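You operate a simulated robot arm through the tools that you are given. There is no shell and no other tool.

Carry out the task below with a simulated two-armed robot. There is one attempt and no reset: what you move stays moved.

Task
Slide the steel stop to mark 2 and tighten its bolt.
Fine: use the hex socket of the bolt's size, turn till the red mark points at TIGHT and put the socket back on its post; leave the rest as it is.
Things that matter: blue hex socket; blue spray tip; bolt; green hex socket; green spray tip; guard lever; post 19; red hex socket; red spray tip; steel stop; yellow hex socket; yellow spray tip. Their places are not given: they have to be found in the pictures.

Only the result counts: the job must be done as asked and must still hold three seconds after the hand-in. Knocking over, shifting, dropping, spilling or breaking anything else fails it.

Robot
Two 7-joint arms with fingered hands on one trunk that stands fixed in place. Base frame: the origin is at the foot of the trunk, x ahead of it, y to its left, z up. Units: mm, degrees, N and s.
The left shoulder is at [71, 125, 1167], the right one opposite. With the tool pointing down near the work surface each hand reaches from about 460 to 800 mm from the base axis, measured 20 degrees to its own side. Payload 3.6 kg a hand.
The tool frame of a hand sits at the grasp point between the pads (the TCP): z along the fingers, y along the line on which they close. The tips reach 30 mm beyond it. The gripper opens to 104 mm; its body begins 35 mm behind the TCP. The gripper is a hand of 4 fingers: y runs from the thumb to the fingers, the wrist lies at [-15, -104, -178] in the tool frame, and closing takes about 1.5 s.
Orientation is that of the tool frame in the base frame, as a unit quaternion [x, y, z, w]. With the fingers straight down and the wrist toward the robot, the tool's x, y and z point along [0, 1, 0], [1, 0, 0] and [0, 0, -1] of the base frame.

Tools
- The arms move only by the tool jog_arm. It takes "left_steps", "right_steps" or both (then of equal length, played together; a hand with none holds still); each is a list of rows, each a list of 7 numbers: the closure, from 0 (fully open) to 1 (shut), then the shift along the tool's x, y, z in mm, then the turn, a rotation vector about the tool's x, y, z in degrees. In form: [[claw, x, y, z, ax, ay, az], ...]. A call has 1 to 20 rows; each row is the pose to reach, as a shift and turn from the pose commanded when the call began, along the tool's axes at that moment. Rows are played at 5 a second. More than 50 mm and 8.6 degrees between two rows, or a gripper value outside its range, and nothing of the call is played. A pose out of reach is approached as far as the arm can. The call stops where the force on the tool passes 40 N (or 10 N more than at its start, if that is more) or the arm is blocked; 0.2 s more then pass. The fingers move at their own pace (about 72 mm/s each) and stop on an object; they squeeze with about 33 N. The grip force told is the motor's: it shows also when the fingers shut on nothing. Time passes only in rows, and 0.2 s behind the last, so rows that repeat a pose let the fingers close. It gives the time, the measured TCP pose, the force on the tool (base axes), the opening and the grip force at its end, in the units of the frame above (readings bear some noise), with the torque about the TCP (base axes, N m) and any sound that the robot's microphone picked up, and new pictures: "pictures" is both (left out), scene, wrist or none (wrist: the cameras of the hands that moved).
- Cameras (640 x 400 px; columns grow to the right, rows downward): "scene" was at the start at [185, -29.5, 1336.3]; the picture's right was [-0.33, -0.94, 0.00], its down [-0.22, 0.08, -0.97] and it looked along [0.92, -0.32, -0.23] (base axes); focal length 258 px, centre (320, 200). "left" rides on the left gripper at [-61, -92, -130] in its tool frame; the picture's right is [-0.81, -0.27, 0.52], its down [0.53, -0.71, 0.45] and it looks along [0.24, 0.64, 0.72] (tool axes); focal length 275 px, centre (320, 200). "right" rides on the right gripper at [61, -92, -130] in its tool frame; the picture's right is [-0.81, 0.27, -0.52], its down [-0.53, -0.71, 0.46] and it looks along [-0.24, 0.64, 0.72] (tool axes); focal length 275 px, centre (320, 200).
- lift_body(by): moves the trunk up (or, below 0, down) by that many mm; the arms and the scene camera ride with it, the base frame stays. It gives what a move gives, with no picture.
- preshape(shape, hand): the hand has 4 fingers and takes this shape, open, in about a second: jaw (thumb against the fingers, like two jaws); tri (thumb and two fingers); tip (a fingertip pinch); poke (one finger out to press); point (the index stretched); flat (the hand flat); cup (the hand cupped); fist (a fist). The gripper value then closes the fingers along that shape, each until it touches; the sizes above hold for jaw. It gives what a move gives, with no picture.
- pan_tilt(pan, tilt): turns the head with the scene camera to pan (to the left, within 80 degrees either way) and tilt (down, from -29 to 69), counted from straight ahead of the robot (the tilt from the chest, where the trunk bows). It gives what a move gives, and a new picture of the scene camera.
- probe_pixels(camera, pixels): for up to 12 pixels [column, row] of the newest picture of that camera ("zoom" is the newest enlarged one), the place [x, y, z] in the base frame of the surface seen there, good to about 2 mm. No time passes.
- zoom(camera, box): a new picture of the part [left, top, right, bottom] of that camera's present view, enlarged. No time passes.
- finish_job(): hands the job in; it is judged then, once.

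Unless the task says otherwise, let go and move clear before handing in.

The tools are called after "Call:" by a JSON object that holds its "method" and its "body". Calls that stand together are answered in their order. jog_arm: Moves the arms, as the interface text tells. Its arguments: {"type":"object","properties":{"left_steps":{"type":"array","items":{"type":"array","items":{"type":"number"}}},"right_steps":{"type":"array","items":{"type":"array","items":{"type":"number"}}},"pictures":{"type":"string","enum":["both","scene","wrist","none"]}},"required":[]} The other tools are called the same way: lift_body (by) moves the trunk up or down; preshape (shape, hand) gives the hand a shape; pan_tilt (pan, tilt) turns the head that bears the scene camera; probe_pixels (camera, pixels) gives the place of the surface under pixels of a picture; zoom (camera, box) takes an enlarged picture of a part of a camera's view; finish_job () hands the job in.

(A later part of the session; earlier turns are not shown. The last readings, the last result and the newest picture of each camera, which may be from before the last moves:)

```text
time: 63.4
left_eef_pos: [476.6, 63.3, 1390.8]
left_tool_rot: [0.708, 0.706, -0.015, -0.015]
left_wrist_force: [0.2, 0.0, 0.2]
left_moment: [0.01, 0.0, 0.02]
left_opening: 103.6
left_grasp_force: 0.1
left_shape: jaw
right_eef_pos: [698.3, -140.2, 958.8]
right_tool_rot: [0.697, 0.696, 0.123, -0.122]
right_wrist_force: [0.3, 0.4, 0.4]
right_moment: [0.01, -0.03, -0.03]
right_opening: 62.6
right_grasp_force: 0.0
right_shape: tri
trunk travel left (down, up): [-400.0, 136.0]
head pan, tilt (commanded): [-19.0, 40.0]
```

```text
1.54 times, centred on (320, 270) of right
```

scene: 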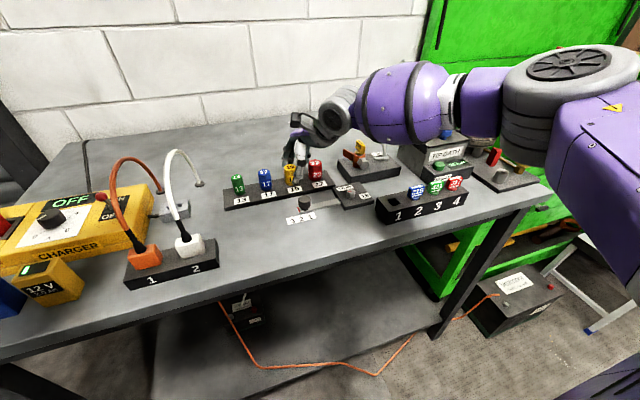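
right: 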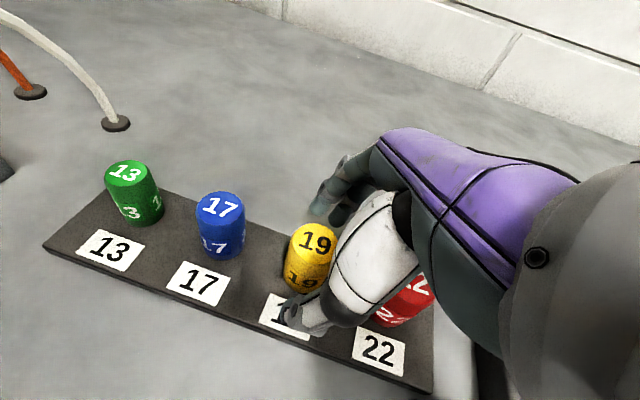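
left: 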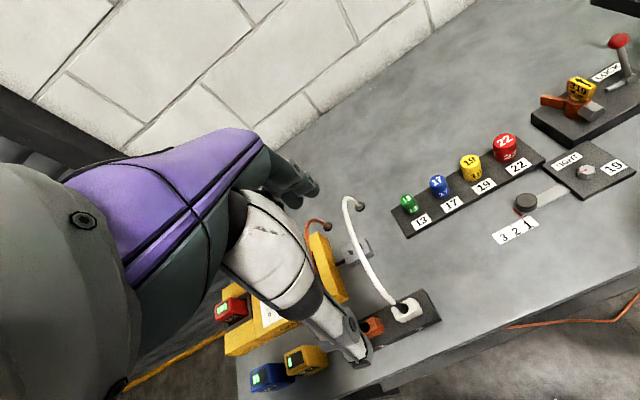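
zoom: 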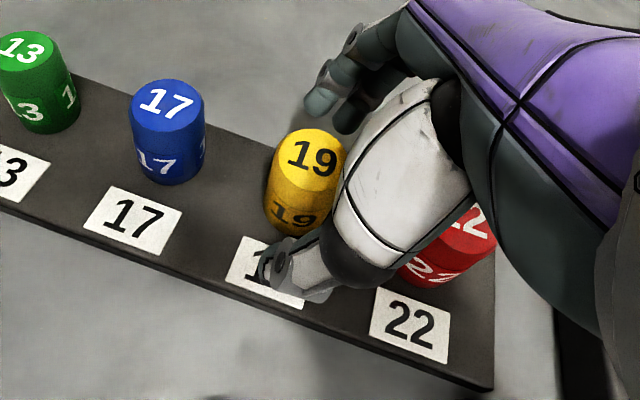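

Call:
{"method": "probe_pixels", "body": {"camera": "zoom", "pixels": [[268, 272], [285, 262], [310, 270], [320, 105], [345, 118], [335, 90], [300, 160], [345, 190], [375, 265], [300, 215]]}}

Call:
{"method": "probe_pixels", "body": {"camera": "scene", "pixels": [[295, 182], [293, 178], [288, 163], [299, 165], [303, 155], [305, 165]]}}

```text
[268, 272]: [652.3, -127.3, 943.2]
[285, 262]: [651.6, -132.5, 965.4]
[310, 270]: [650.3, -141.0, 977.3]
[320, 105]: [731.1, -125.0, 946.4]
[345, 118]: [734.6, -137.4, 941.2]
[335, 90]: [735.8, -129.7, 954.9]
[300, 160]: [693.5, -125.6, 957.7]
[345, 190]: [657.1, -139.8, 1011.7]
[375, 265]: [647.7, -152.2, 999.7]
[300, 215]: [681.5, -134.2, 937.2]
```

```text
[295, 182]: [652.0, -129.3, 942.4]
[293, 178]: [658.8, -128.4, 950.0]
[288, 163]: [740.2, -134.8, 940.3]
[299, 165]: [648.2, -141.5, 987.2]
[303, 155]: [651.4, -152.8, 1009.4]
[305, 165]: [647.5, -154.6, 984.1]
```

Thumb tip (652,-128) and the two fingers (x≈731, y≈-122/-137) now straddle the socket centred on y≈-130. I'll close the grip gently.

Call:
{"method": "jog_arm", "body": {"right_steps": [[0.5, 0, 0, 0, 0, 0, 0], [0.6, 0, 0, 0, 0, 0, 0], [0.7, 0, 0, 0, 0, 0, 0], [0.8, 0, 0, 0, 0, 0, 0], [0.9, 0, 0, 0, 0, 0, 0], [0.9, 0, 0, 0, 0, 0, 0], [0.9, 0, 0, 0, 0, 0, 0]], "pictures": "both"}}

Call:
{"method": "zoom", "body": {"camera": "scene", "box": [220, 90, 360, 220]}}

Call:
{"method": "zoom", "body": {"camera": "right", "box": [200, 140, 440, 400]}}

```text
time: 65.0
left_eef_pos: [476.8, 63.6, 1389.7]
left_tool_rot: [0.707, 0.707, -0.016, -0.015]
left_wrist_force: [-1.1, 1.1, -0.6]
left_moment: [-0.01, 0.02, 0.01]
left_opening: 103.7
left_grasp_force: 0.1
left_shape: jaw
right_eef_pos: [697.6, -140.8, 958.6]
right_tool_rot: [0.696, 0.697, 0.123, -0.123]
right_wrist_force: [-2.0, -0.6, -0.8]
right_moment: [-0.06, 0.03, 0.02]
right_opening: 22.9
right_grasp_force: 33.0
right_shape: tri
trunk travel left (down, up): [-400.0, 136.0]
head pan, tilt (commanded): [-19.0, 40.0]
```

scene: 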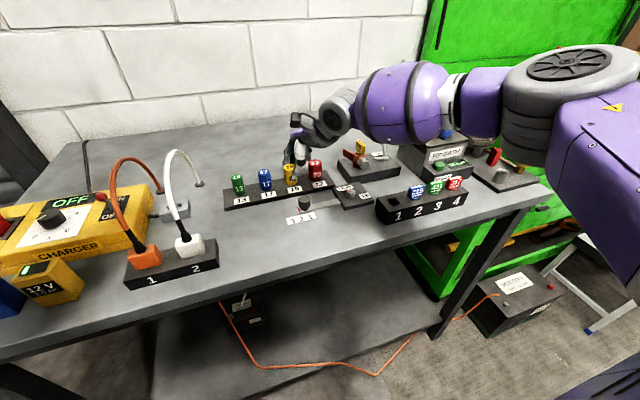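
right: 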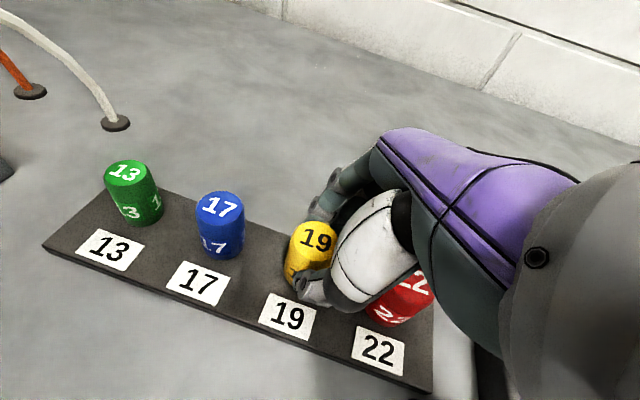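

```text
3.08 times, centred on (290, 155) of scene
```

zoom: 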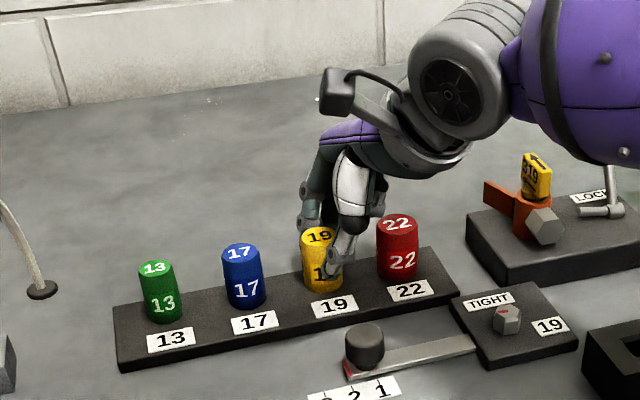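

```text
1.54 times, centred on (320, 270) of right
```

zoom: 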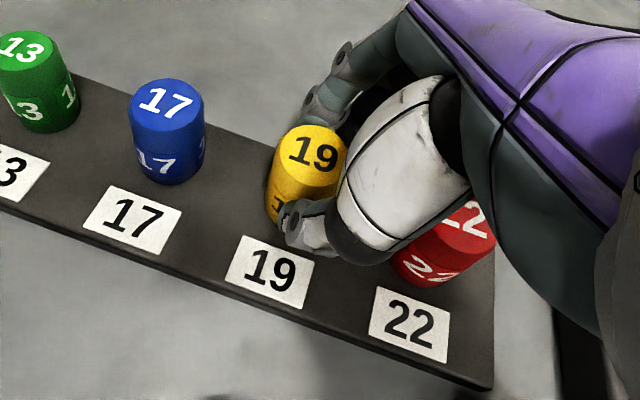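

The socket is gripped at 33 N with little side force. I'll lift straight up 60 mm.

Call:
{"method": "jog_arm", "body": {"right_steps": [[0.9, 2.7, 0, -7.5, 0, 0, 0], [0.9, 5.5, 0, -15, 0, 0, 0], [0.9, 8.2, 0, -22.6, 0, 0, 0], [0.9, 12, 0, -33, 0, 0, 0], [0.9, 16.4, 0, -45, 0, 0, 0], [0.9, 20.5, 0, -56.4, 0, 0, 0], [0.9, 20.5, 0, -56.4, 0, 0, 0]], "pictures": "both"}}

Call:
{"method": "zoom", "body": {"camera": "scene", "box": [220, 90, 360, 220]}}

Call:
{"method": "zoom", "body": {"camera": "right", "box": [200, 140, 440, 400]}}

```text
time: 66.6
left_eef_pos: [477.3, 62.3, 1390.6]
left_tool_rot: [0.707, 0.707, -0.016, -0.014]
left_wrist_force: [0.4, 0.1, -1.3]
left_moment: [-0.02, -0.02, -0.01]
left_opening: 103.8
left_grasp_force: 0.0
left_shape: jaw
right_eef_pos: [697.4, -141.1, 1018.5]
right_tool_rot: [0.696, 0.696, 0.123, -0.123]
right_wrist_force: [-0.8, -0.5, 0.2]
right_moment: [0.0, 0.01, 0.0]
right_opening: 22.9
right_grasp_force: 33.2
right_shape: tri
trunk travel left (down, up): [-400.0, 136.0]
head pan, tilt (commanded): [-19.0, 40.0]
```

scene: 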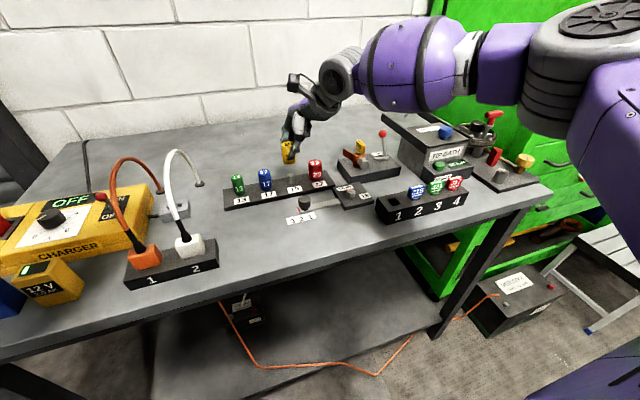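
right: 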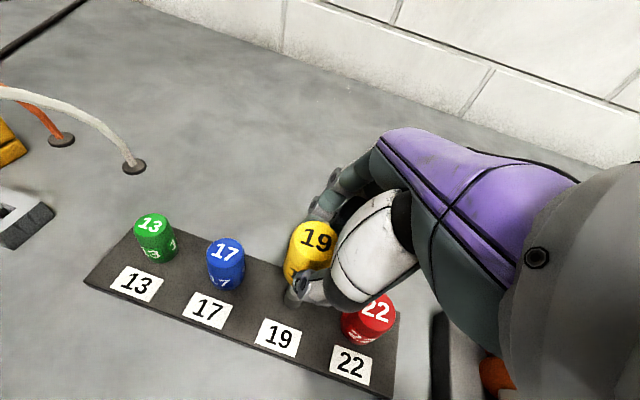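

```text
3.08 times, centred on (290, 155) of scene
```

zoom: 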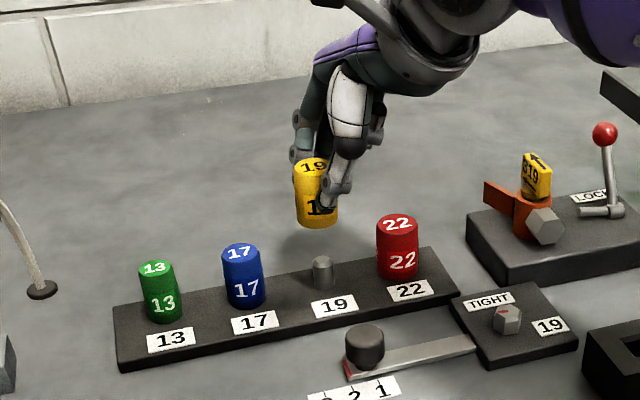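

```text
1.54 times, centred on (320, 270) of right
```

zoom: 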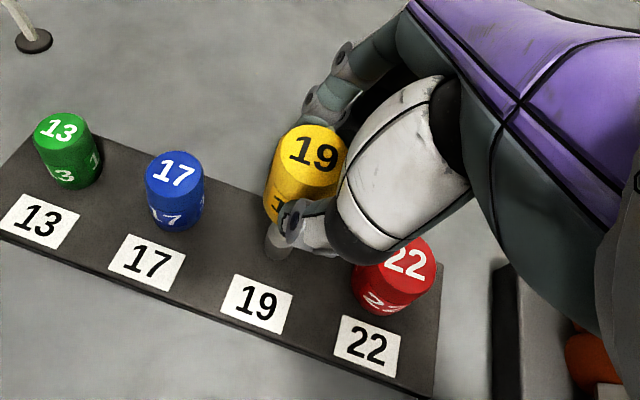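

The socket came off cleanly; post 19 is a plain round peg at zoom pixel (322,270). I'll probe the post and the held socket for exact positions and tilt.

Call:
{"method": "zoom", "body": {"camera": "scene", "box": [260, 130, 340, 200]}}

```text
5.71 times, centred on (300, 165) of scene
```

zoom: 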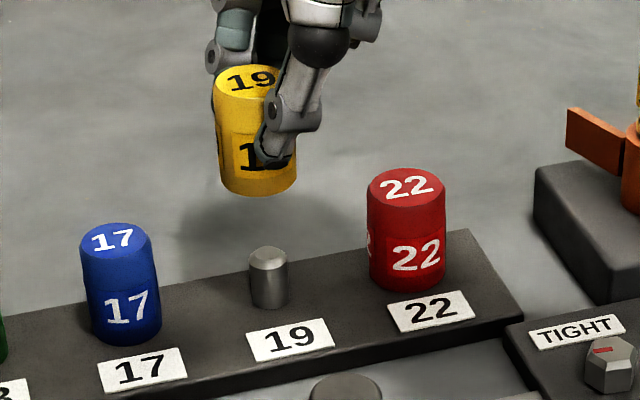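

Call:
{"method": "probe_pixels", "body": {"camera": "zoom", "pixels": [[267, 256], [267, 285], [252, 290], [286, 290], [269, 303], [235, 82], [250, 72], [225, 100], [230, 150], [235, 180], [265, 185], [290, 180]]}}

Call:
{"method": "probe_pixels", "body": {"camera": "zoom", "pixels": [[245, 195], [222, 180], [218, 100], [250, 110], [250, 190], [407, 185], [407, 270], [118, 235], [262, 72], [240, 140]]}}

```text
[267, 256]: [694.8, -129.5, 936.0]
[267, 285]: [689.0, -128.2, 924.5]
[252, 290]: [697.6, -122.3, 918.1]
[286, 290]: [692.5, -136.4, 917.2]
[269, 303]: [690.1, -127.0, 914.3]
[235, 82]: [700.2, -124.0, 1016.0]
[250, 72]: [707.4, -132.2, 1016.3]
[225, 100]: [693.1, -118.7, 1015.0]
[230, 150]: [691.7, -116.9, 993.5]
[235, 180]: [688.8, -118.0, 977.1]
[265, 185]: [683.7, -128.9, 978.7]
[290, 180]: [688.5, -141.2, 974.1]
```

```text
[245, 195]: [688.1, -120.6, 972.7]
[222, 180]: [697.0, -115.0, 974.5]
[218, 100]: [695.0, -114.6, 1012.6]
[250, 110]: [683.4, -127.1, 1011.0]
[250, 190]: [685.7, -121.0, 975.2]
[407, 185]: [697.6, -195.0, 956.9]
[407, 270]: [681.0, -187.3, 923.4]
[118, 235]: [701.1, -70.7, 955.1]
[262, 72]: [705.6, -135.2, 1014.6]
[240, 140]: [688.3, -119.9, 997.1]
```

The socket hangs vertical (edges at y≈-114.8 both top and bottom; centre ≈(698.5,-130), bottom ≈TCP-46), and post 19 is at (695.5,-129.5,936). Now I'll get the bolt head's centre more precisely.

Call:
{"method": "zoom", "body": {"camera": "scene", "box": [325, 170, 385, 215]}}

```text
8.89 times, centred on (355, 192) of scene
```

zoom: 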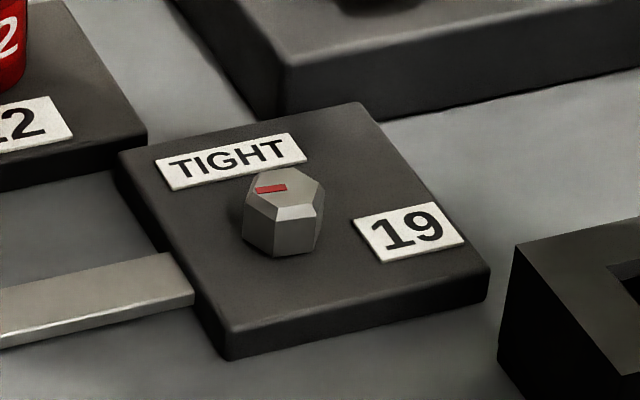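

Call:
{"method": "probe_pixels", "body": {"camera": "zoom", "pixels": [[285, 187], [257, 190], [250, 190], [270, 172], [312, 171], [322, 187], [312, 206], [275, 206], [260, 235], [300, 235], [322, 225], [244, 225]]}}

Call:
{"method": "probe_pixels", "body": {"camera": "zoom", "pixels": [[162, 175], [302, 148], [285, 252], [360, 225], [122, 153], [355, 105], [485, 275], [230, 335], [285, 205], [240, 150]]}}

```text
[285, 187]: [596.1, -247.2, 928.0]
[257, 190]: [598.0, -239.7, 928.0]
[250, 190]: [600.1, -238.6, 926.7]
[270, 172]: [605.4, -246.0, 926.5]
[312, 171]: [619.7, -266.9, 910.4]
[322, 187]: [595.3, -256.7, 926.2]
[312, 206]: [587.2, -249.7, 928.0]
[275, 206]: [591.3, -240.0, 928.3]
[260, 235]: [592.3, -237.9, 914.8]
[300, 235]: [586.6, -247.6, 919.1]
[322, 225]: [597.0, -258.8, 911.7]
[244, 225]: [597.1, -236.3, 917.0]
```

```text
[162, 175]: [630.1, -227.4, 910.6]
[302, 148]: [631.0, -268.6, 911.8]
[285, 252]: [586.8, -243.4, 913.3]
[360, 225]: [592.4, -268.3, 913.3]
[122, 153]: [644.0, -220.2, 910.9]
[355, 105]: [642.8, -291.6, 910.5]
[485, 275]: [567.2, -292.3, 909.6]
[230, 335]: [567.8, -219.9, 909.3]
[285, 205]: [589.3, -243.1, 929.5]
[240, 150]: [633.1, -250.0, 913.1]
```

The bolt axis is at about (596.3,-247.6), head top 928, plate 912. I'll carry the socket up 30 mm and across so its centre is above the bolt (TCP ≈(594.8,-258.3,1048)).

Call:
{"method": "jog_arm", "body": {"right_steps": [[0.9, 10.3, 0, -28.2, 0, 0, 0], [0.9, -11.3, -20, -36.1, 0, 0, 0], [0.9, -33.9, -41, -44.3, 0, 0, 0], [0.9, -55.5, -62, -52.1, 0, 0, 0], [0.9, -78.1, -82, -60.3, 0, 0, 0], [0.9, -99.9, -102.6, -68.3, 0, 0, 0], [0.9, -99.9, -102.6, -68.3, 0, 0, 0], [0.9, -99.9, -102.6, -68.3, 0, 0, 0]], "pictures": "both"}}

Call:
{"method": "zoom", "body": {"camera": "scene", "box": [290, 100, 410, 220]}}

Call:
{"method": "zoom", "body": {"camera": "right", "box": [200, 160, 420, 380]}}

```text
time: 68.4
left_eef_pos: [476.4, 63.0, 1391.2]
left_tool_rot: [0.707, 0.707, -0.015, -0.014]
left_wrist_force: [-0.3, -0.3, -0.6]
left_moment: [0.01, 0.01, 0.03]
left_opening: 103.7
left_grasp_force: 0.0
left_shape: jaw
right_eef_pos: [594.9, -258.4, 1047.3]
right_tool_rot: [0.696, 0.696, 0.124, -0.122]
right_wrist_force: [0.6, 0.0, -0.9]
right_moment: [-0.01, -0.04, 0.0]
right_opening: 23.0
right_grasp_force: 33.1
right_shape: tri
trunk travel left (down, up): [-400.0, 136.0]
head pan, tilt (commanded): [-19.0, 40.0]
```

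scene: 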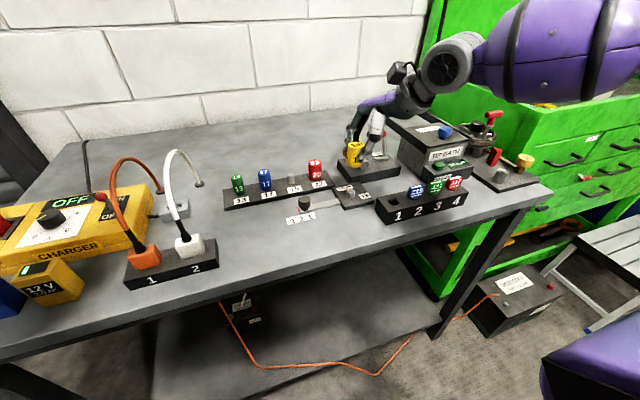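
right: 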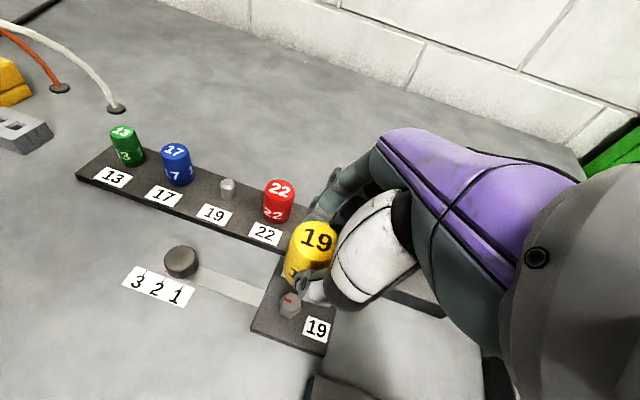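

```text
3.33 times, centred on (350, 160) of scene
```

zoom: 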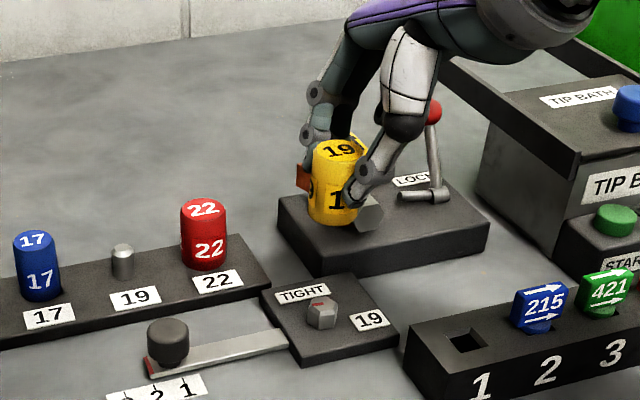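

```text
1.82 times, centred on (310, 270) of right
```

zoom: 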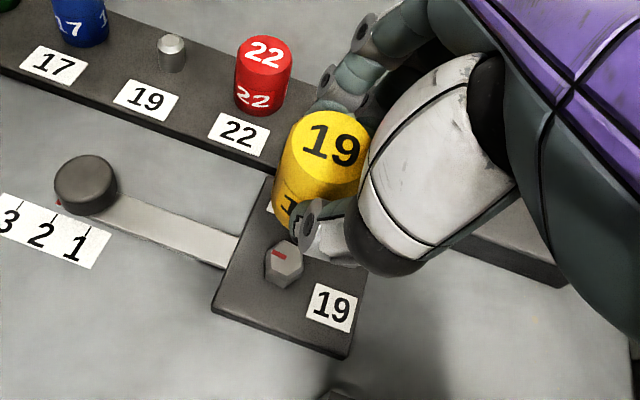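

The socket is now above the bolt area. I'll test in free air (socket bottom ≈965, clear of everything) whether a full 90° clockwise turn about the socket's vertical axis is within reach.

Call:
{"method": "jog_arm", "body": {"right_steps": [[0.9, -5.8, 0, 16, 0, 0, 0], [0.9, -12, 0, 32.9, 0, 0, 0], [0.9, -11.7, -1.42, 33, -2.74, 0, 7.52], [0.9, -11.2, -2.78, 33.2, -5.47, 0, 15.04], [0.9, -10.5, -4.05, 33.4, -8.21, 0, 22.55], [0.9, -9.7, -5.22, 33.7, -10.94, 0, 30.07], [0.9, -8.8, -6.25, 34.1, -13.68, 0, 37.59], [0.9, -7.7, -7.13, 34.5, -16.42, 0, 45.1], [0.9, -6.5, -7.83, 34.9, -19.15, 0, 52.62], [0.9, -5.2, -8.36, 35.4, -21.89, 0, 60.14], [0.9, -3.9, -8.69, 35.9, -24.63, 0, 67.66], [0.9, -2.5, -8.82, 36.4, -27.36, 0, 75.18], [0.9, -1.2, -8.75, 36.8, -30.1, 0, 82.69], [0.9, -0.2, -8.56, 37.2, -32.15, 0, 88.33], [0.9, -0.2, -8.56, 37.2, -32.15, 0, 88.33]], "pictures": "both"}}

Call:
{"method": "zoom", "body": {"camera": "scene", "box": [290, 100, 410, 220]}}

```text
time: 71.6
left_eef_pos: [477.1, 63.5, 1390.2]
left_tool_rot: [0.706, 0.708, -0.014, -0.014]
left_wrist_force: [1.1, -0.3, 0.0]
left_moment: [0.0, 0.01, 0.02]
left_opening: 103.8
left_grasp_force: 0.1
left_shape: jaw
right_eef_pos: [586.6, -246.7, 1012.7]
right_tool_rot: [0.984, -0.035, 0.174, 0.006]
right_wrist_force: [-0.7, -0.2, -0.1]
right_moment: [-0.01, 0.04, -0.04]
right_opening: 22.8
right_grasp_force: 33.0
right_shape: tri
trunk travel left (down, up): [-400.0, 136.0]
head pan, tilt (commanded): [-19.0, 40.0]
```

scene: 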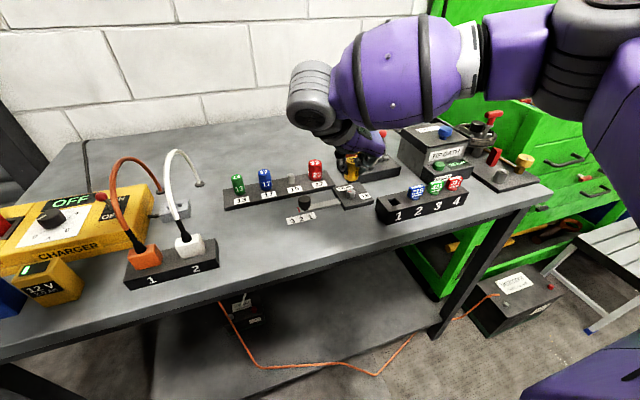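
right: 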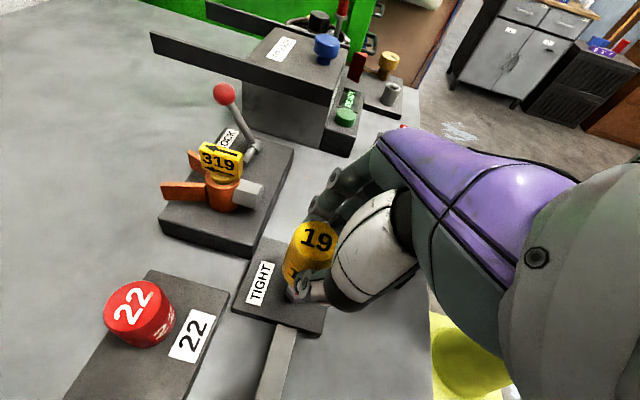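

```text
3.33 times, centred on (350, 160) of scene
```

zoom: 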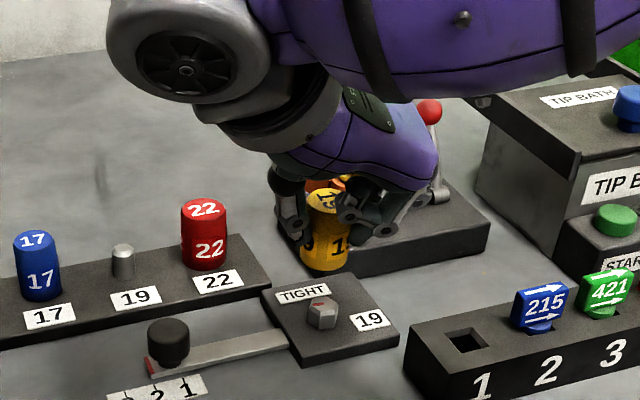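

A full 94° clockwise turn is within reach with the lean. I'll turn back to yaw 0 over the bolt.

Call:
{"method": "jog_arm", "body": {"right_steps": [[0.9, 0.74, 1.0, 0.27, 2.68, 0, -7.36], [0.9, 1.48, 1.99, 0.54, 5.36, 0, -14.73], [0.9, 2.22, 2.99, 0.81, 8.04, 0, -22.09], [0.9, 2.96, 3.98, 1.08, 10.72, 0, -29.45], [0.9, 3.7, 4.98, 1.35, 13.4, 0, -36.8], [0.9, 4.43, 5.98, 1.6, 16.07, 0, -44.18], [0.9, 5.17, 6.97, 1.9, 18.75, 0, -51.54], [0.9, 5.91, 7.97, 2.15, 21.43, 0, -58.9], [0.9, 6.65, 8.96, 2.4, 24.11, 0, -66.27], [0.9, 7.39, 9.96, 2.7, 26.79, 0, -73.63], [0.9, 8.13, 10.96, 2.96, 29.47, 0, -81.0], [0.9, 8.87, 11.95, 3.23, 32.15, 0, -88.36], [0.9, 8.87, 11.95, 3.23, 32.15, 0, -88.36]], "pictures": "both"}}

Call:
{"method": "zoom", "body": {"camera": "scene", "box": [310, 130, 390, 210]}}

Call:
{"method": "zoom", "body": {"camera": "right", "box": [220, 190, 380, 350]}}

```text
time: 74.4
left_eef_pos: [476.4, 63.2, 1390.5]
left_tool_rot: [0.706, 0.707, -0.016, -0.015]
left_wrist_force: [-0.7, -0.2, -0.3]
left_moment: [-0.03, 0.03, -0.05]
left_opening: 103.8
left_grasp_force: 0.1
left_shape: jaw
right_eef_pos: [596.1, -257.1, 1013.9]
right_tool_rot: [0.696, 0.697, 0.124, -0.122]
right_wrist_force: [-0.2, 0.1, -0.6]
right_moment: [-0.04, -0.02, 0.0]
right_opening: 22.5
right_grasp_force: 32.7
right_shape: tri
trunk travel left (down, up): [-400.0, 136.0]
head pan, tilt (commanded): [-19.0, 40.0]
```

scene: 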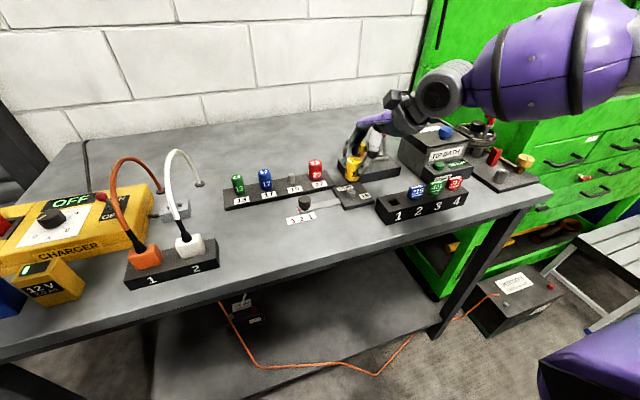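
right: 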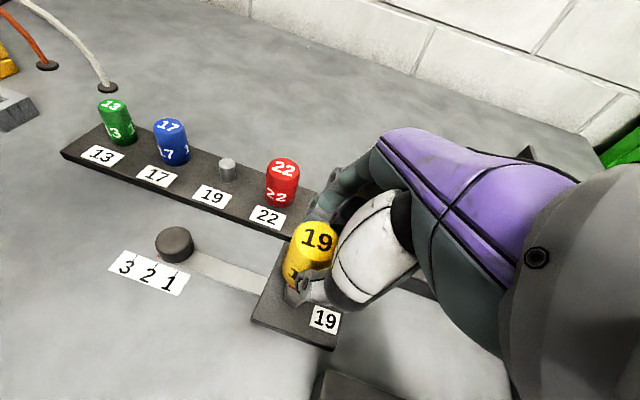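

```text
5.00 times, centred on (350, 170) of scene
```

zoom: 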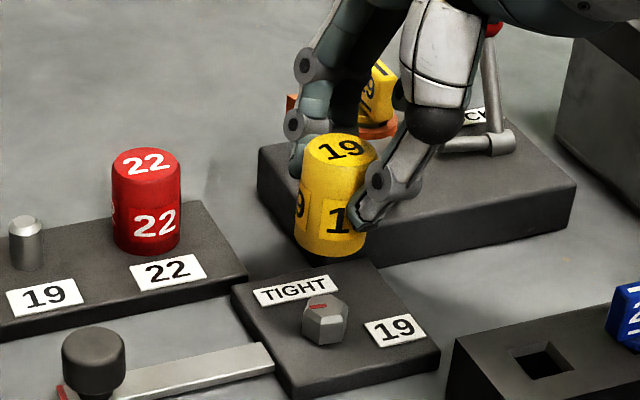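

```text
2.50 times, centred on (300, 270) of right
```

zoom: 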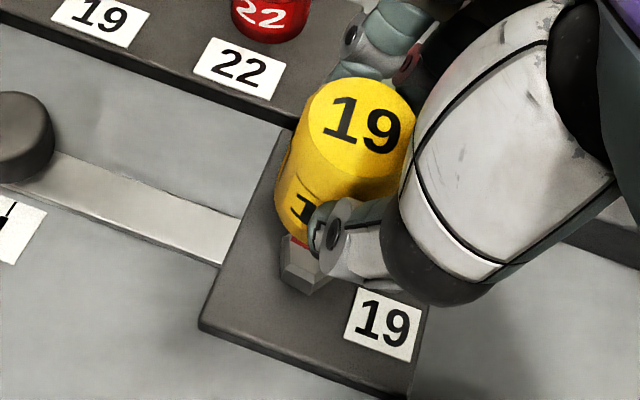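

Call:
{"method": "zoom", "body": {"camera": "scene", "box": [330, 150, 380, 205]}}

```text
7.27 times, centred on (355, 178) of scene
```

zoom: 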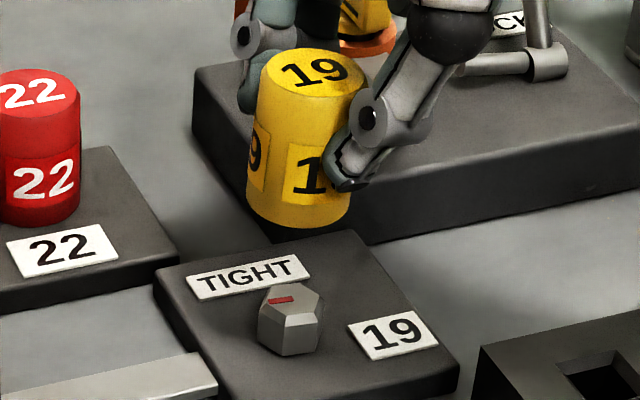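

Call:
{"method": "probe_pixels", "body": {"camera": "zoom", "pixels": [[260, 80], [285, 100], [310, 110], [285, 200], [300, 200], [320, 215], [250, 200], [300, 223], [308, 62], [330, 85], [275, 150], [300, 130]]}}

Call:
{"method": "probe_pixels", "body": {"camera": "zoom", "pixels": [[253, 185], [256, 110], [348, 205], [264, 320], [318, 325], [290, 345], [290, 330], [295, 305], [263, 335], [317, 340]]}}

```text
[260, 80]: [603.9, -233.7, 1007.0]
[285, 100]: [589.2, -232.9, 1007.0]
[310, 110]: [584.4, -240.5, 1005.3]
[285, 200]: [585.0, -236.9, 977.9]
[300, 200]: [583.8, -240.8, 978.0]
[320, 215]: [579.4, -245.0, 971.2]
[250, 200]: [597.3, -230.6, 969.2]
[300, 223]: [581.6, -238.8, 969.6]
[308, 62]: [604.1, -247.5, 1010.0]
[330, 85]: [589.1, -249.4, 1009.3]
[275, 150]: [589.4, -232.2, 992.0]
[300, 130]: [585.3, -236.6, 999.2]
```

```text
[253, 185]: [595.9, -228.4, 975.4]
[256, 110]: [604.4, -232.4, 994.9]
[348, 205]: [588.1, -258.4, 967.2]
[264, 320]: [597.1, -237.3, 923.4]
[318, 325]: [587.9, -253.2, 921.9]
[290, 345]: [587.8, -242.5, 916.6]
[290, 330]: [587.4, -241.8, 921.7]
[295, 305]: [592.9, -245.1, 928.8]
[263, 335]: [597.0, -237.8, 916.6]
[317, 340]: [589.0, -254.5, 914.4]
```

I'll zoom in tighter to compare the socket's axis with the bolt's axis in the scene image.

Call:
{"method": "zoom", "body": {"camera": "scene", "box": [336, 172, 368, 192]}}

Call:
{"method": "zoom", "body": {"camera": "scene", "box": [336, 184, 368, 204]}}

```text
16.00 times, centred on (352, 182) of scene
```

zoom: 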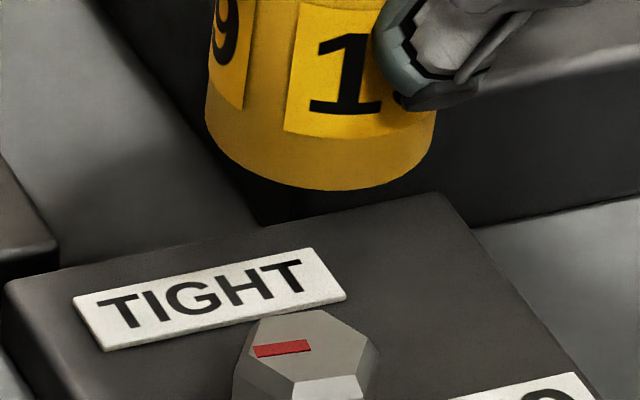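

```text
16.00 times, centred on (352, 194) of scene
```

zoom: 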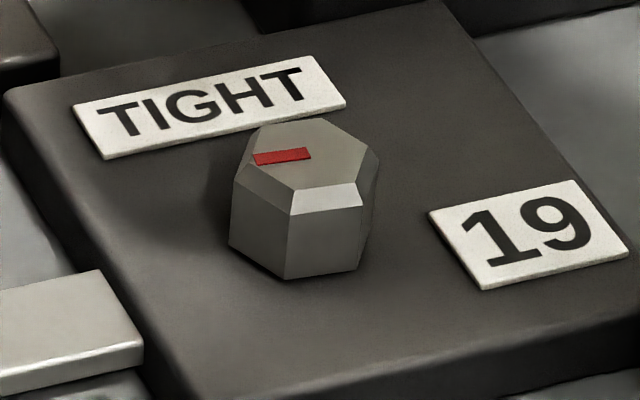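

From the edges, the socket axis seems within ~3 mm of the bolt axis (a little too far in +x). I'll lower to ~6 mm above the bolt head with a 2 mm correction and compare again at close range.

Call:
{"method": "jog_arm", "body": {"right_steps": [[0.9, -3, -1, 8, 0, 0, 0], [0.9, -6, -2, 16, 0, 0, 0], [0.9, -9, -2, 24, 0, 0, 0], [0.9, -11.9, -2, 31.3, 0, 0, 0], [0.9, -11.9, -2, 31.3, 0, 0, 0], [0.9, -11.9, -2, 31.3, 0, 0, 0]], "pictures": "both"}}

Call:
{"method": "zoom", "body": {"camera": "scene", "box": [332, 176, 372, 201]}}

Call:
{"method": "zoom", "body": {"camera": "right", "box": [240, 200, 360, 340]}}

```text
time: 75.8
left_eef_pos: [476.6, 62.6, 1390.9]
left_tool_rot: [0.706, 0.707, -0.016, -0.014]
left_wrist_force: [-0.3, -0.4, -0.3]
left_moment: [0.03, 0.01, 0.04]
left_opening: 103.8
left_grasp_force: 0.0
left_shape: jaw
right_eef_pos: [593.2, -258.5, 979.7]
right_tool_rot: [0.696, 0.696, 0.124, -0.122]
right_wrist_force: [-0.1, -0.3, -0.7]
right_moment: [0.01, 0.03, -0.03]
right_opening: 22.9
right_grasp_force: 33.0
right_shape: tri
trunk travel left (down, up): [-400.0, 136.0]
head pan, tilt (commanded): [-19.0, 40.0]
```

scene: 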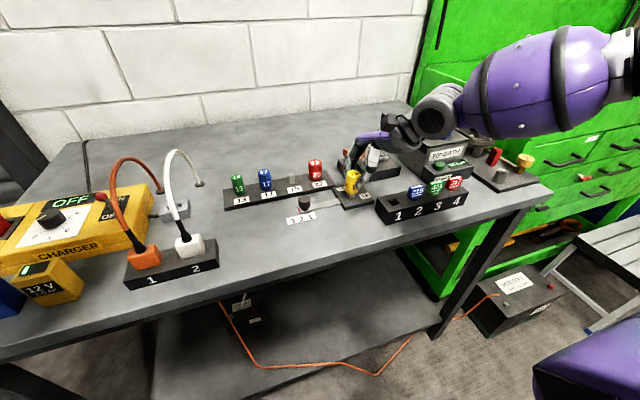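
right: 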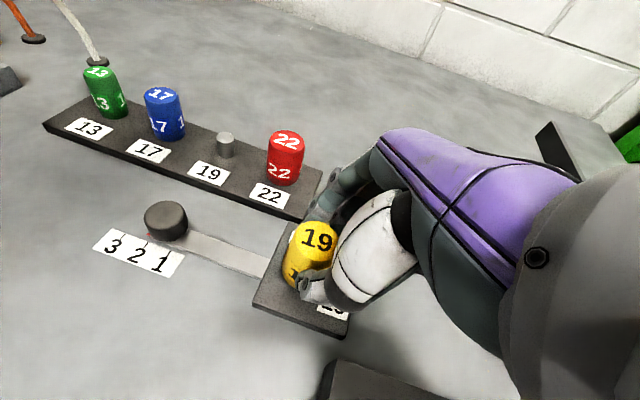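

```text
16.00 times, centred on (352, 188) of scene
```

zoom: 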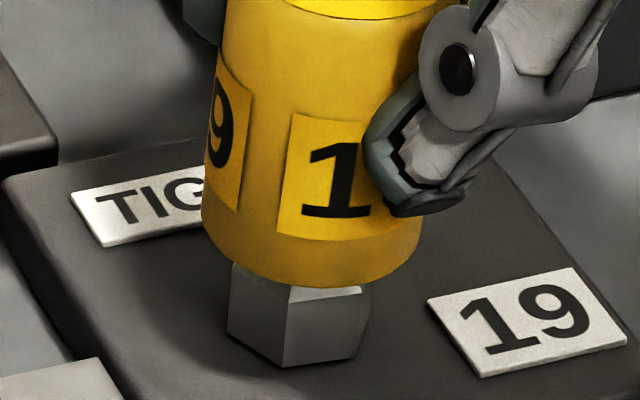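

```text
2.86 times, centred on (300, 270) of right
```

zoom: 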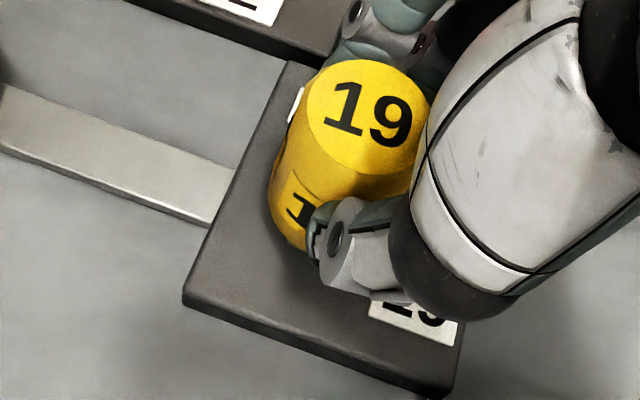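

At close range the socket axis lines up with the bolt axis (both at zoom column ≈311; rows within ~1 mm). I'll lower gently in 2 mm steps until contact.

Call:
{"method": "jog_arm", "body": {"right_steps": [[0.9, -0.7, 0, 1.9, 0, 0, 0], [0.9, -1.4, 0, 3.8, 0, 0, 0], [0.9, -2.05, 0, 5.6, 0, 0, 0], [0.9, -2.7, 0, 7.5, 0, 0, 0], [0.9, -2.7, 0, 7.5, 0, 0, 0]], "pictures": "none"}}

Call:
{"method": "zoom", "body": {"camera": "scene", "box": [332, 176, 372, 201]}}

```text
time: 77.0
left_eef_pos: [478.3, 61.5, 1391.6]
left_tool_rot: [0.707, 0.707, -0.016, -0.015]
left_wrist_force: [-0.6, -0.4, -0.7]
left_moment: [-0.01, -0.02, -0.01]
left_opening: 103.5
left_grasp_force: 0.1
left_shape: jaw
right_eef_pos: [594.2, -258.6, 972.4]
right_tool_rot: [0.696, 0.697, 0.124, -0.122]
right_wrist_force: [2.6, 0.2, 2.2]
right_moment: [-0.09, -0.13, -0.02]
right_opening: 22.5
right_grasp_force: 33.1
right_shape: tri
trunk travel left (down, up): [-400.0, 136.0]
head pan, tilt (commanded): [-19.0, 40.0]
```

```text
16.00 times, centred on (352, 188) of scene
```

zoom: 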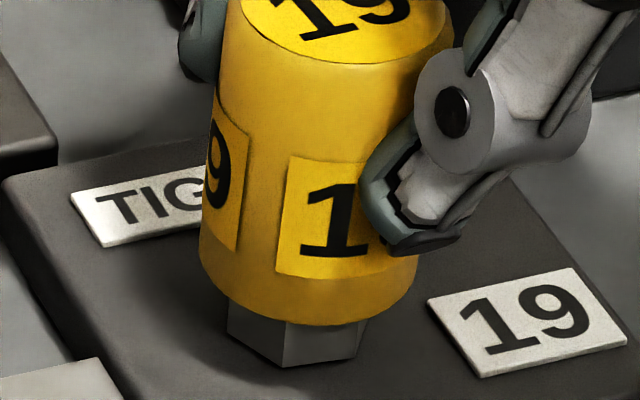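

There's light contact (2.6 N in +x, 2.2 N up) with the bottom at ≈926, just at the bevel. I'll nudge +1 mm in x and press 3 mm lower to see if it seats.

Call:
{"method": "jog_arm", "body": {"right_steps": [[0.9, 0, 1, 0, 0, 0, 0], [0.9, -0.5, 1, 1.4, 0, 0, 0], [0.9, -1.03, 1, 2.8, 0, 0, 0], [0.9, -1.03, 1, 2.8, 0, 0, 0]], "pictures": "none"}}

Call:
{"method": "zoom", "body": {"camera": "scene", "box": [332, 176, 372, 201]}}

```text
time: 78.0
left_eef_pos: [476.3, 62.5, 1391.1]
left_tool_rot: [0.707, 0.706, -0.015, -0.014]
left_wrist_force: [0.2, 0.1, 0.5]
left_moment: [-0.03, 0.0, -0.02]
left_opening: 103.7
left_grasp_force: 0.1
left_shape: jaw
right_eef_pos: [593.9, -259.8, 969.4]
right_tool_rot: [0.696, 0.696, 0.126, -0.12]
right_wrist_force: [1.8, -4.3, 10.6]
right_moment: [-0.07, -0.17, -0.03]
right_opening: 23.1
right_grasp_force: 32.4
right_shape: tri
trunk travel left (down, up): [-400.0, 136.0]
head pan, tilt (commanded): [-19.0, 40.0]
```

```text
16.00 times, centred on (352, 188) of scene
```

zoom: 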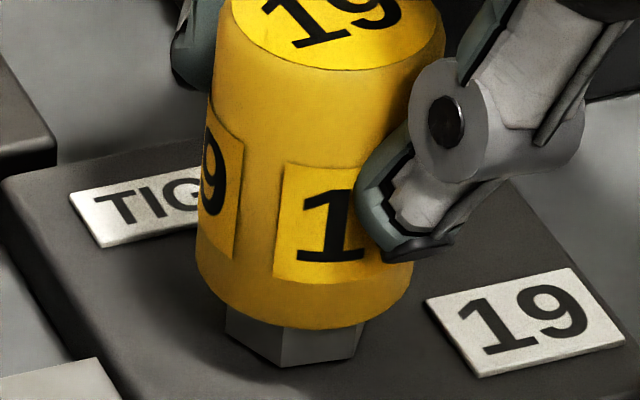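

The socket is resting on the bolt's bevel (10 N up, bottom ≈925.5), so the hexes are likely misaligned (labels show the socket's yaw unchanged, bolt corners at ±y). I'll lift 60 mm and test a 30° counter-clockwise turn in free air, so that a single 90° stroke could follow.

Call:
{"method": "jog_arm", "body": {"right_steps": [[0.9, 6.84, 0, -18.8, 0, 0, 0], [0.9, 13.7, 0, -37.6, 0, 0, 0], [0.9, 20.5, 0, -56.4, 0, 0, 0], [0.9, 20.4, 1.36, -56.4, 2.57, 0, -7.05], [0.9, 20.45, 2.72, -56.4, 5.13, 0, -14.1], [0.9, 20.66, 4.06, -56.3, 7.7, 0, -21.15], [0.9, 21.05, 5.36, -56.2, 10.26, 0, -28.2], [0.9, 21.05, 5.36, -56.2, 10.26, 0, -28.2]], "pictures": "both"}}

Call:
{"method": "zoom", "body": {"camera": "scene", "box": [310, 130, 390, 210]}}

```text
time: 79.8
left_eef_pos: [477.2, 62.9, 1389.8]
left_tool_rot: [0.707, 0.707, -0.016, -0.014]
left_wrist_force: [0.1, -0.4, 0.3]
left_moment: [0.0, 0.0, 0.0]
left_opening: 103.8
left_grasp_force: 0.1
left_shape: jaw
right_eef_pos: [578.3, -221.8, 1036.1]
right_tool_rot: [0.527, 0.833, 0.091, -0.146]
right_wrist_force: [-0.4, 0.0, -0.2]
right_moment: [-0.01, 0.04, 0.02]
right_opening: 22.3
right_grasp_force: 33.5
right_shape: tri
right hand out of reach, approached as far as the arm can: row 6, 7, 8
trunk travel left (down, up): [-400.0, 136.0]
head pan, tilt (commanded): [-19.0, 40.0]
```

scene: 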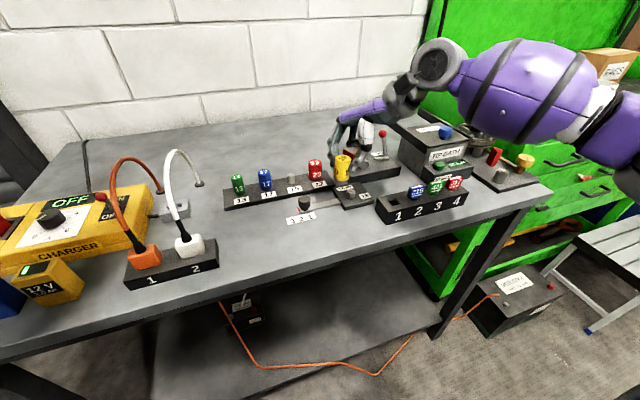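
right: 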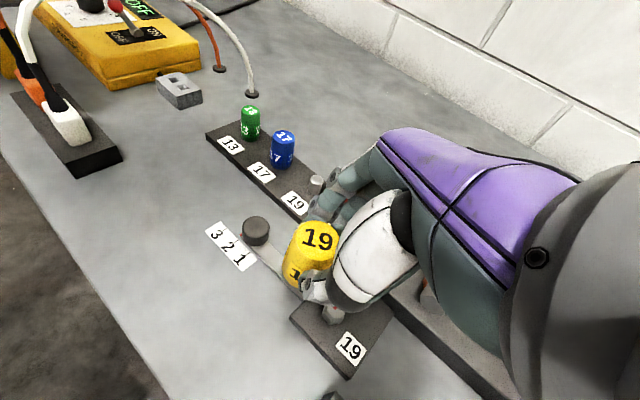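

```text
5.00 times, centred on (350, 170) of scene
```

zoom: 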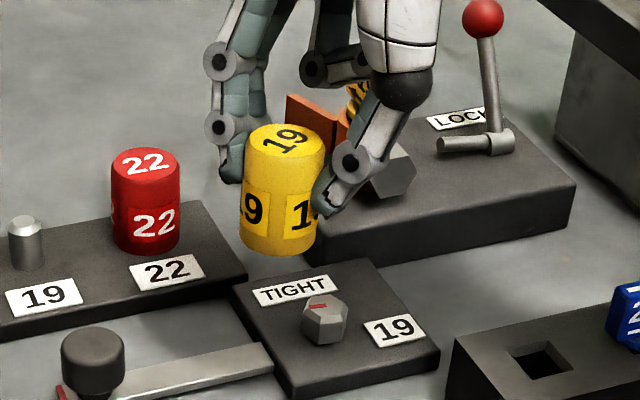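

Counter-clockwise beyond about -18° is out of reach, so I'll instead align the socket by turning +30° clockwise. I'll return over the bolt with the hand at yaw +30°.

Call:
{"method": "jog_arm", "body": {"right_steps": [[0.9, -4.3, -0.7, -1.5, -2.36, 0, 6.5], [0.9, -8.5, -1.4, -3.05, -4.73, 0, 13], [0.9, -12.8, -2.1, -4.6, -7.1, 0, 19.5], [0.9, -17, -2.85, -6.1, -9.45, 0, 26], [0.9, -21.3, -3.6, -7.6, -11.8, 0, 32.5], [0.9, -25.5, -4.3, -9.2, -14.2, 0, 39], [0.9, -29.8, -5, -10.7, -16.5, 0, 45.5], [0.9, -34, -5.7, -12.2, -18.9, 0, 52], [0.9, -34, -5.7, -12.2, -18.9, 0, 52], [0.9, -34, -5.7, -12.2, -18.9, 0, 52]], "pictures": "both"}}

Call:
{"method": "zoom", "body": {"camera": "scene", "box": [310, 130, 390, 210]}}

```text
time: 82.0
left_eef_pos: [476.6, 62.5, 1390.2]
left_tool_rot: [0.707, 0.707, -0.015, -0.014]
left_wrist_force: [0.1, -1.1, -0.4]
left_moment: [0.0, 0.0, -0.01]
left_opening: 103.5
left_grasp_force: 0.0
left_shape: jaw
right_eef_pos: [587.4, -254.9, 1037.0]
right_tool_rot: [0.853, 0.493, 0.149, -0.085]
right_wrist_force: [0.3, 0.3, 0.1]
right_moment: [0.0, 0.02, 0.0]
right_opening: 22.6
right_grasp_force: 33.4
right_shape: tri
trunk travel left (down, up): [-400.0, 136.0]
head pan, tilt (commanded): [-19.0, 40.0]
```

scene: 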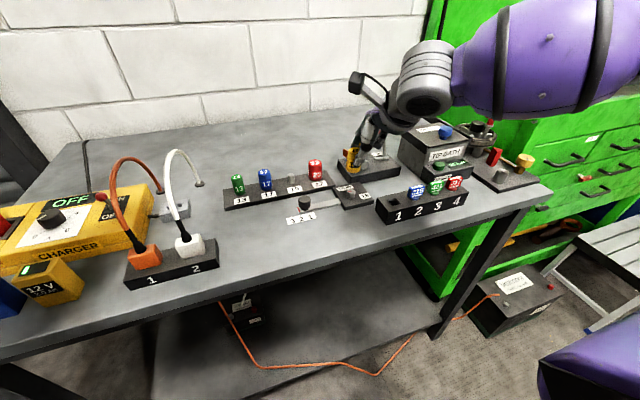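
right: 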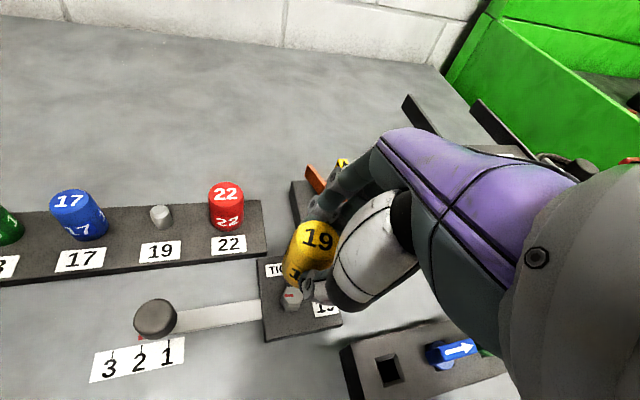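

```text
5.00 times, centred on (350, 170) of scene
```

zoom: 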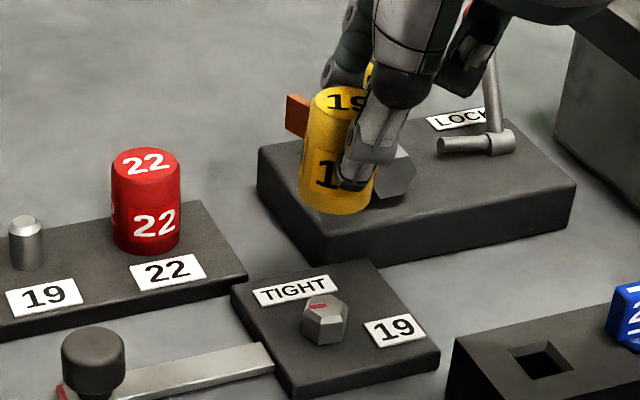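

The hand is at yaw +30° over the bolt at (587.4,-254.9,1037). I'll lower to just above the bolt head and compare axes again.

Call:
{"method": "jog_arm", "body": {"right_steps": [[0.9, -4.1, 0.5, 10.7, 0, 0, 0], [0.9, -8.1, 1, 21.3, 0, 0, 0], [0.9, -12.2, 1.5, 32, 0, 0, 0], [0.9, -16.2, 2.04, 42.6, 0, 0, 0], [0.9, -20.3, 2.04, 53.3, 0, 0, 0], [0.9, -20.3, 2.04, 53.3, 0, 0, 0], [0.9, -20.3, 2.04, 53.3, 0, 0, 0]], "pictures": "both"}}

Call:
{"method": "zoom", "body": {"camera": "scene", "box": [332, 176, 372, 201]}}

Call:
{"method": "zoom", "body": {"camera": "right", "box": [240, 200, 360, 340]}}

```text
time: 83.6
left_eef_pos: [476.6, 63.3, 1390.6]
left_tool_rot: [0.707, 0.707, -0.016, -0.014]
left_wrist_force: [0.2, -0.4, 0.1]
left_moment: [0.0, 0.03, 0.01]
left_opening: 103.6
left_grasp_force: 0.1
left_shape: jaw
right_eef_pos: [589.1, -257.7, 980.8]
right_tool_rot: [0.853, 0.493, 0.15, -0.084]
right_wrist_force: [-0.1, 0.0, -0.7]
right_moment: [-0.02, 0.01, 0.0]
right_opening: 22.2
right_grasp_force: 32.7
right_shape: tri
trunk travel left (down, up): [-400.0, 136.0]
head pan, tilt (commanded): [-19.0, 40.0]
```

scene: 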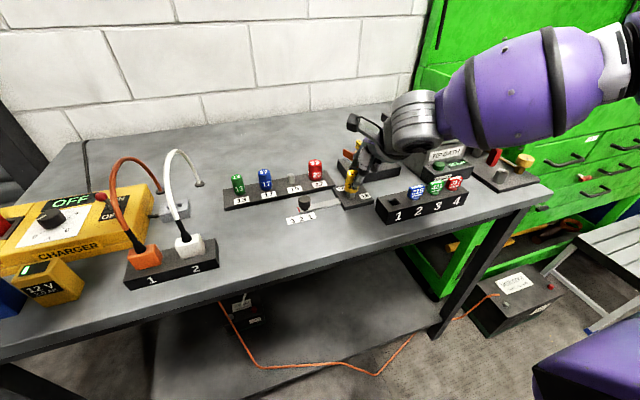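
right: 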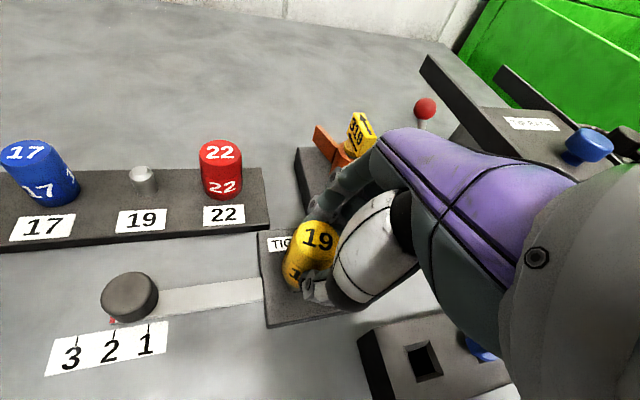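

```text
16.00 times, centred on (352, 188) of scene
```

zoom: 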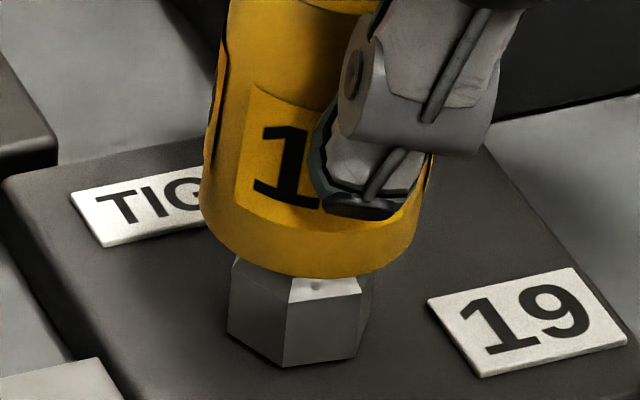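

```text
2.86 times, centred on (300, 270) of right
```

zoom: 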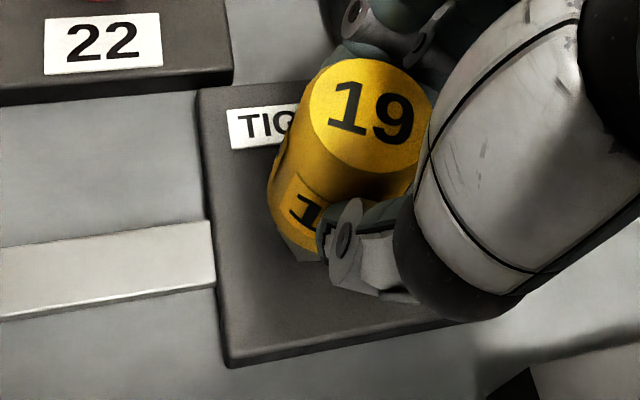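

The socket axis again coincides with the bolt axis (zoom column ≈312 for both). I'll lower gently, 2 mm per row, to see whether it now engages.

Call:
{"method": "jog_arm", "body": {"right_steps": [[0.9, -0.68, 0, 1.88, 0, 0, 0], [0.9, -1.35, 0, 3.76, 0, 0, 0], [0.9, -2.03, 0, 5.65, 0, 0, 0], [0.9, -2.7, 0, 7.53, 0, 0, 0], [0.9, -3.38, 0, 9.41, 0, 0, 0], [0.9, -4.06, 0, 11.3, 0, 0, 0], [0.9, -4.06, 0, 11.3, 0, 0, 0]], "pictures": "none"}}

Call:
{"method": "zoom", "body": {"camera": "scene", "box": [332, 176, 372, 201]}}

```text
time: 85.2
left_eef_pos: [475.0, 62.5, 1391.0]
left_tool_rot: [0.707, 0.707, -0.015, -0.014]
left_wrist_force: [0.3, -0.4, -0.4]
left_moment: [0.01, 0.02, 0.02]
left_opening: 103.7
left_grasp_force: 0.0
left_shape: jaw
right_eef_pos: [588.6, -257.1, 969.4]
right_tool_rot: [0.853, 0.493, 0.153, -0.084]
right_wrist_force: [-2.2, -2.0, 12.3]
right_moment: [-0.02, -0.02, -0.01]
right_opening: 23.2
right_grasp_force: 33.1
right_shape: tri
trunk travel left (down, up): [-400.0, 136.0]
head pan, tilt (commanded): [-19.0, 40.0]
```

```text
16.00 times, centred on (352, 188) of scene
```

zoom: 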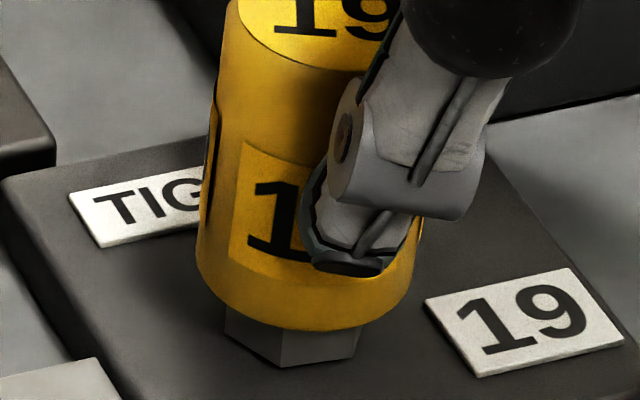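

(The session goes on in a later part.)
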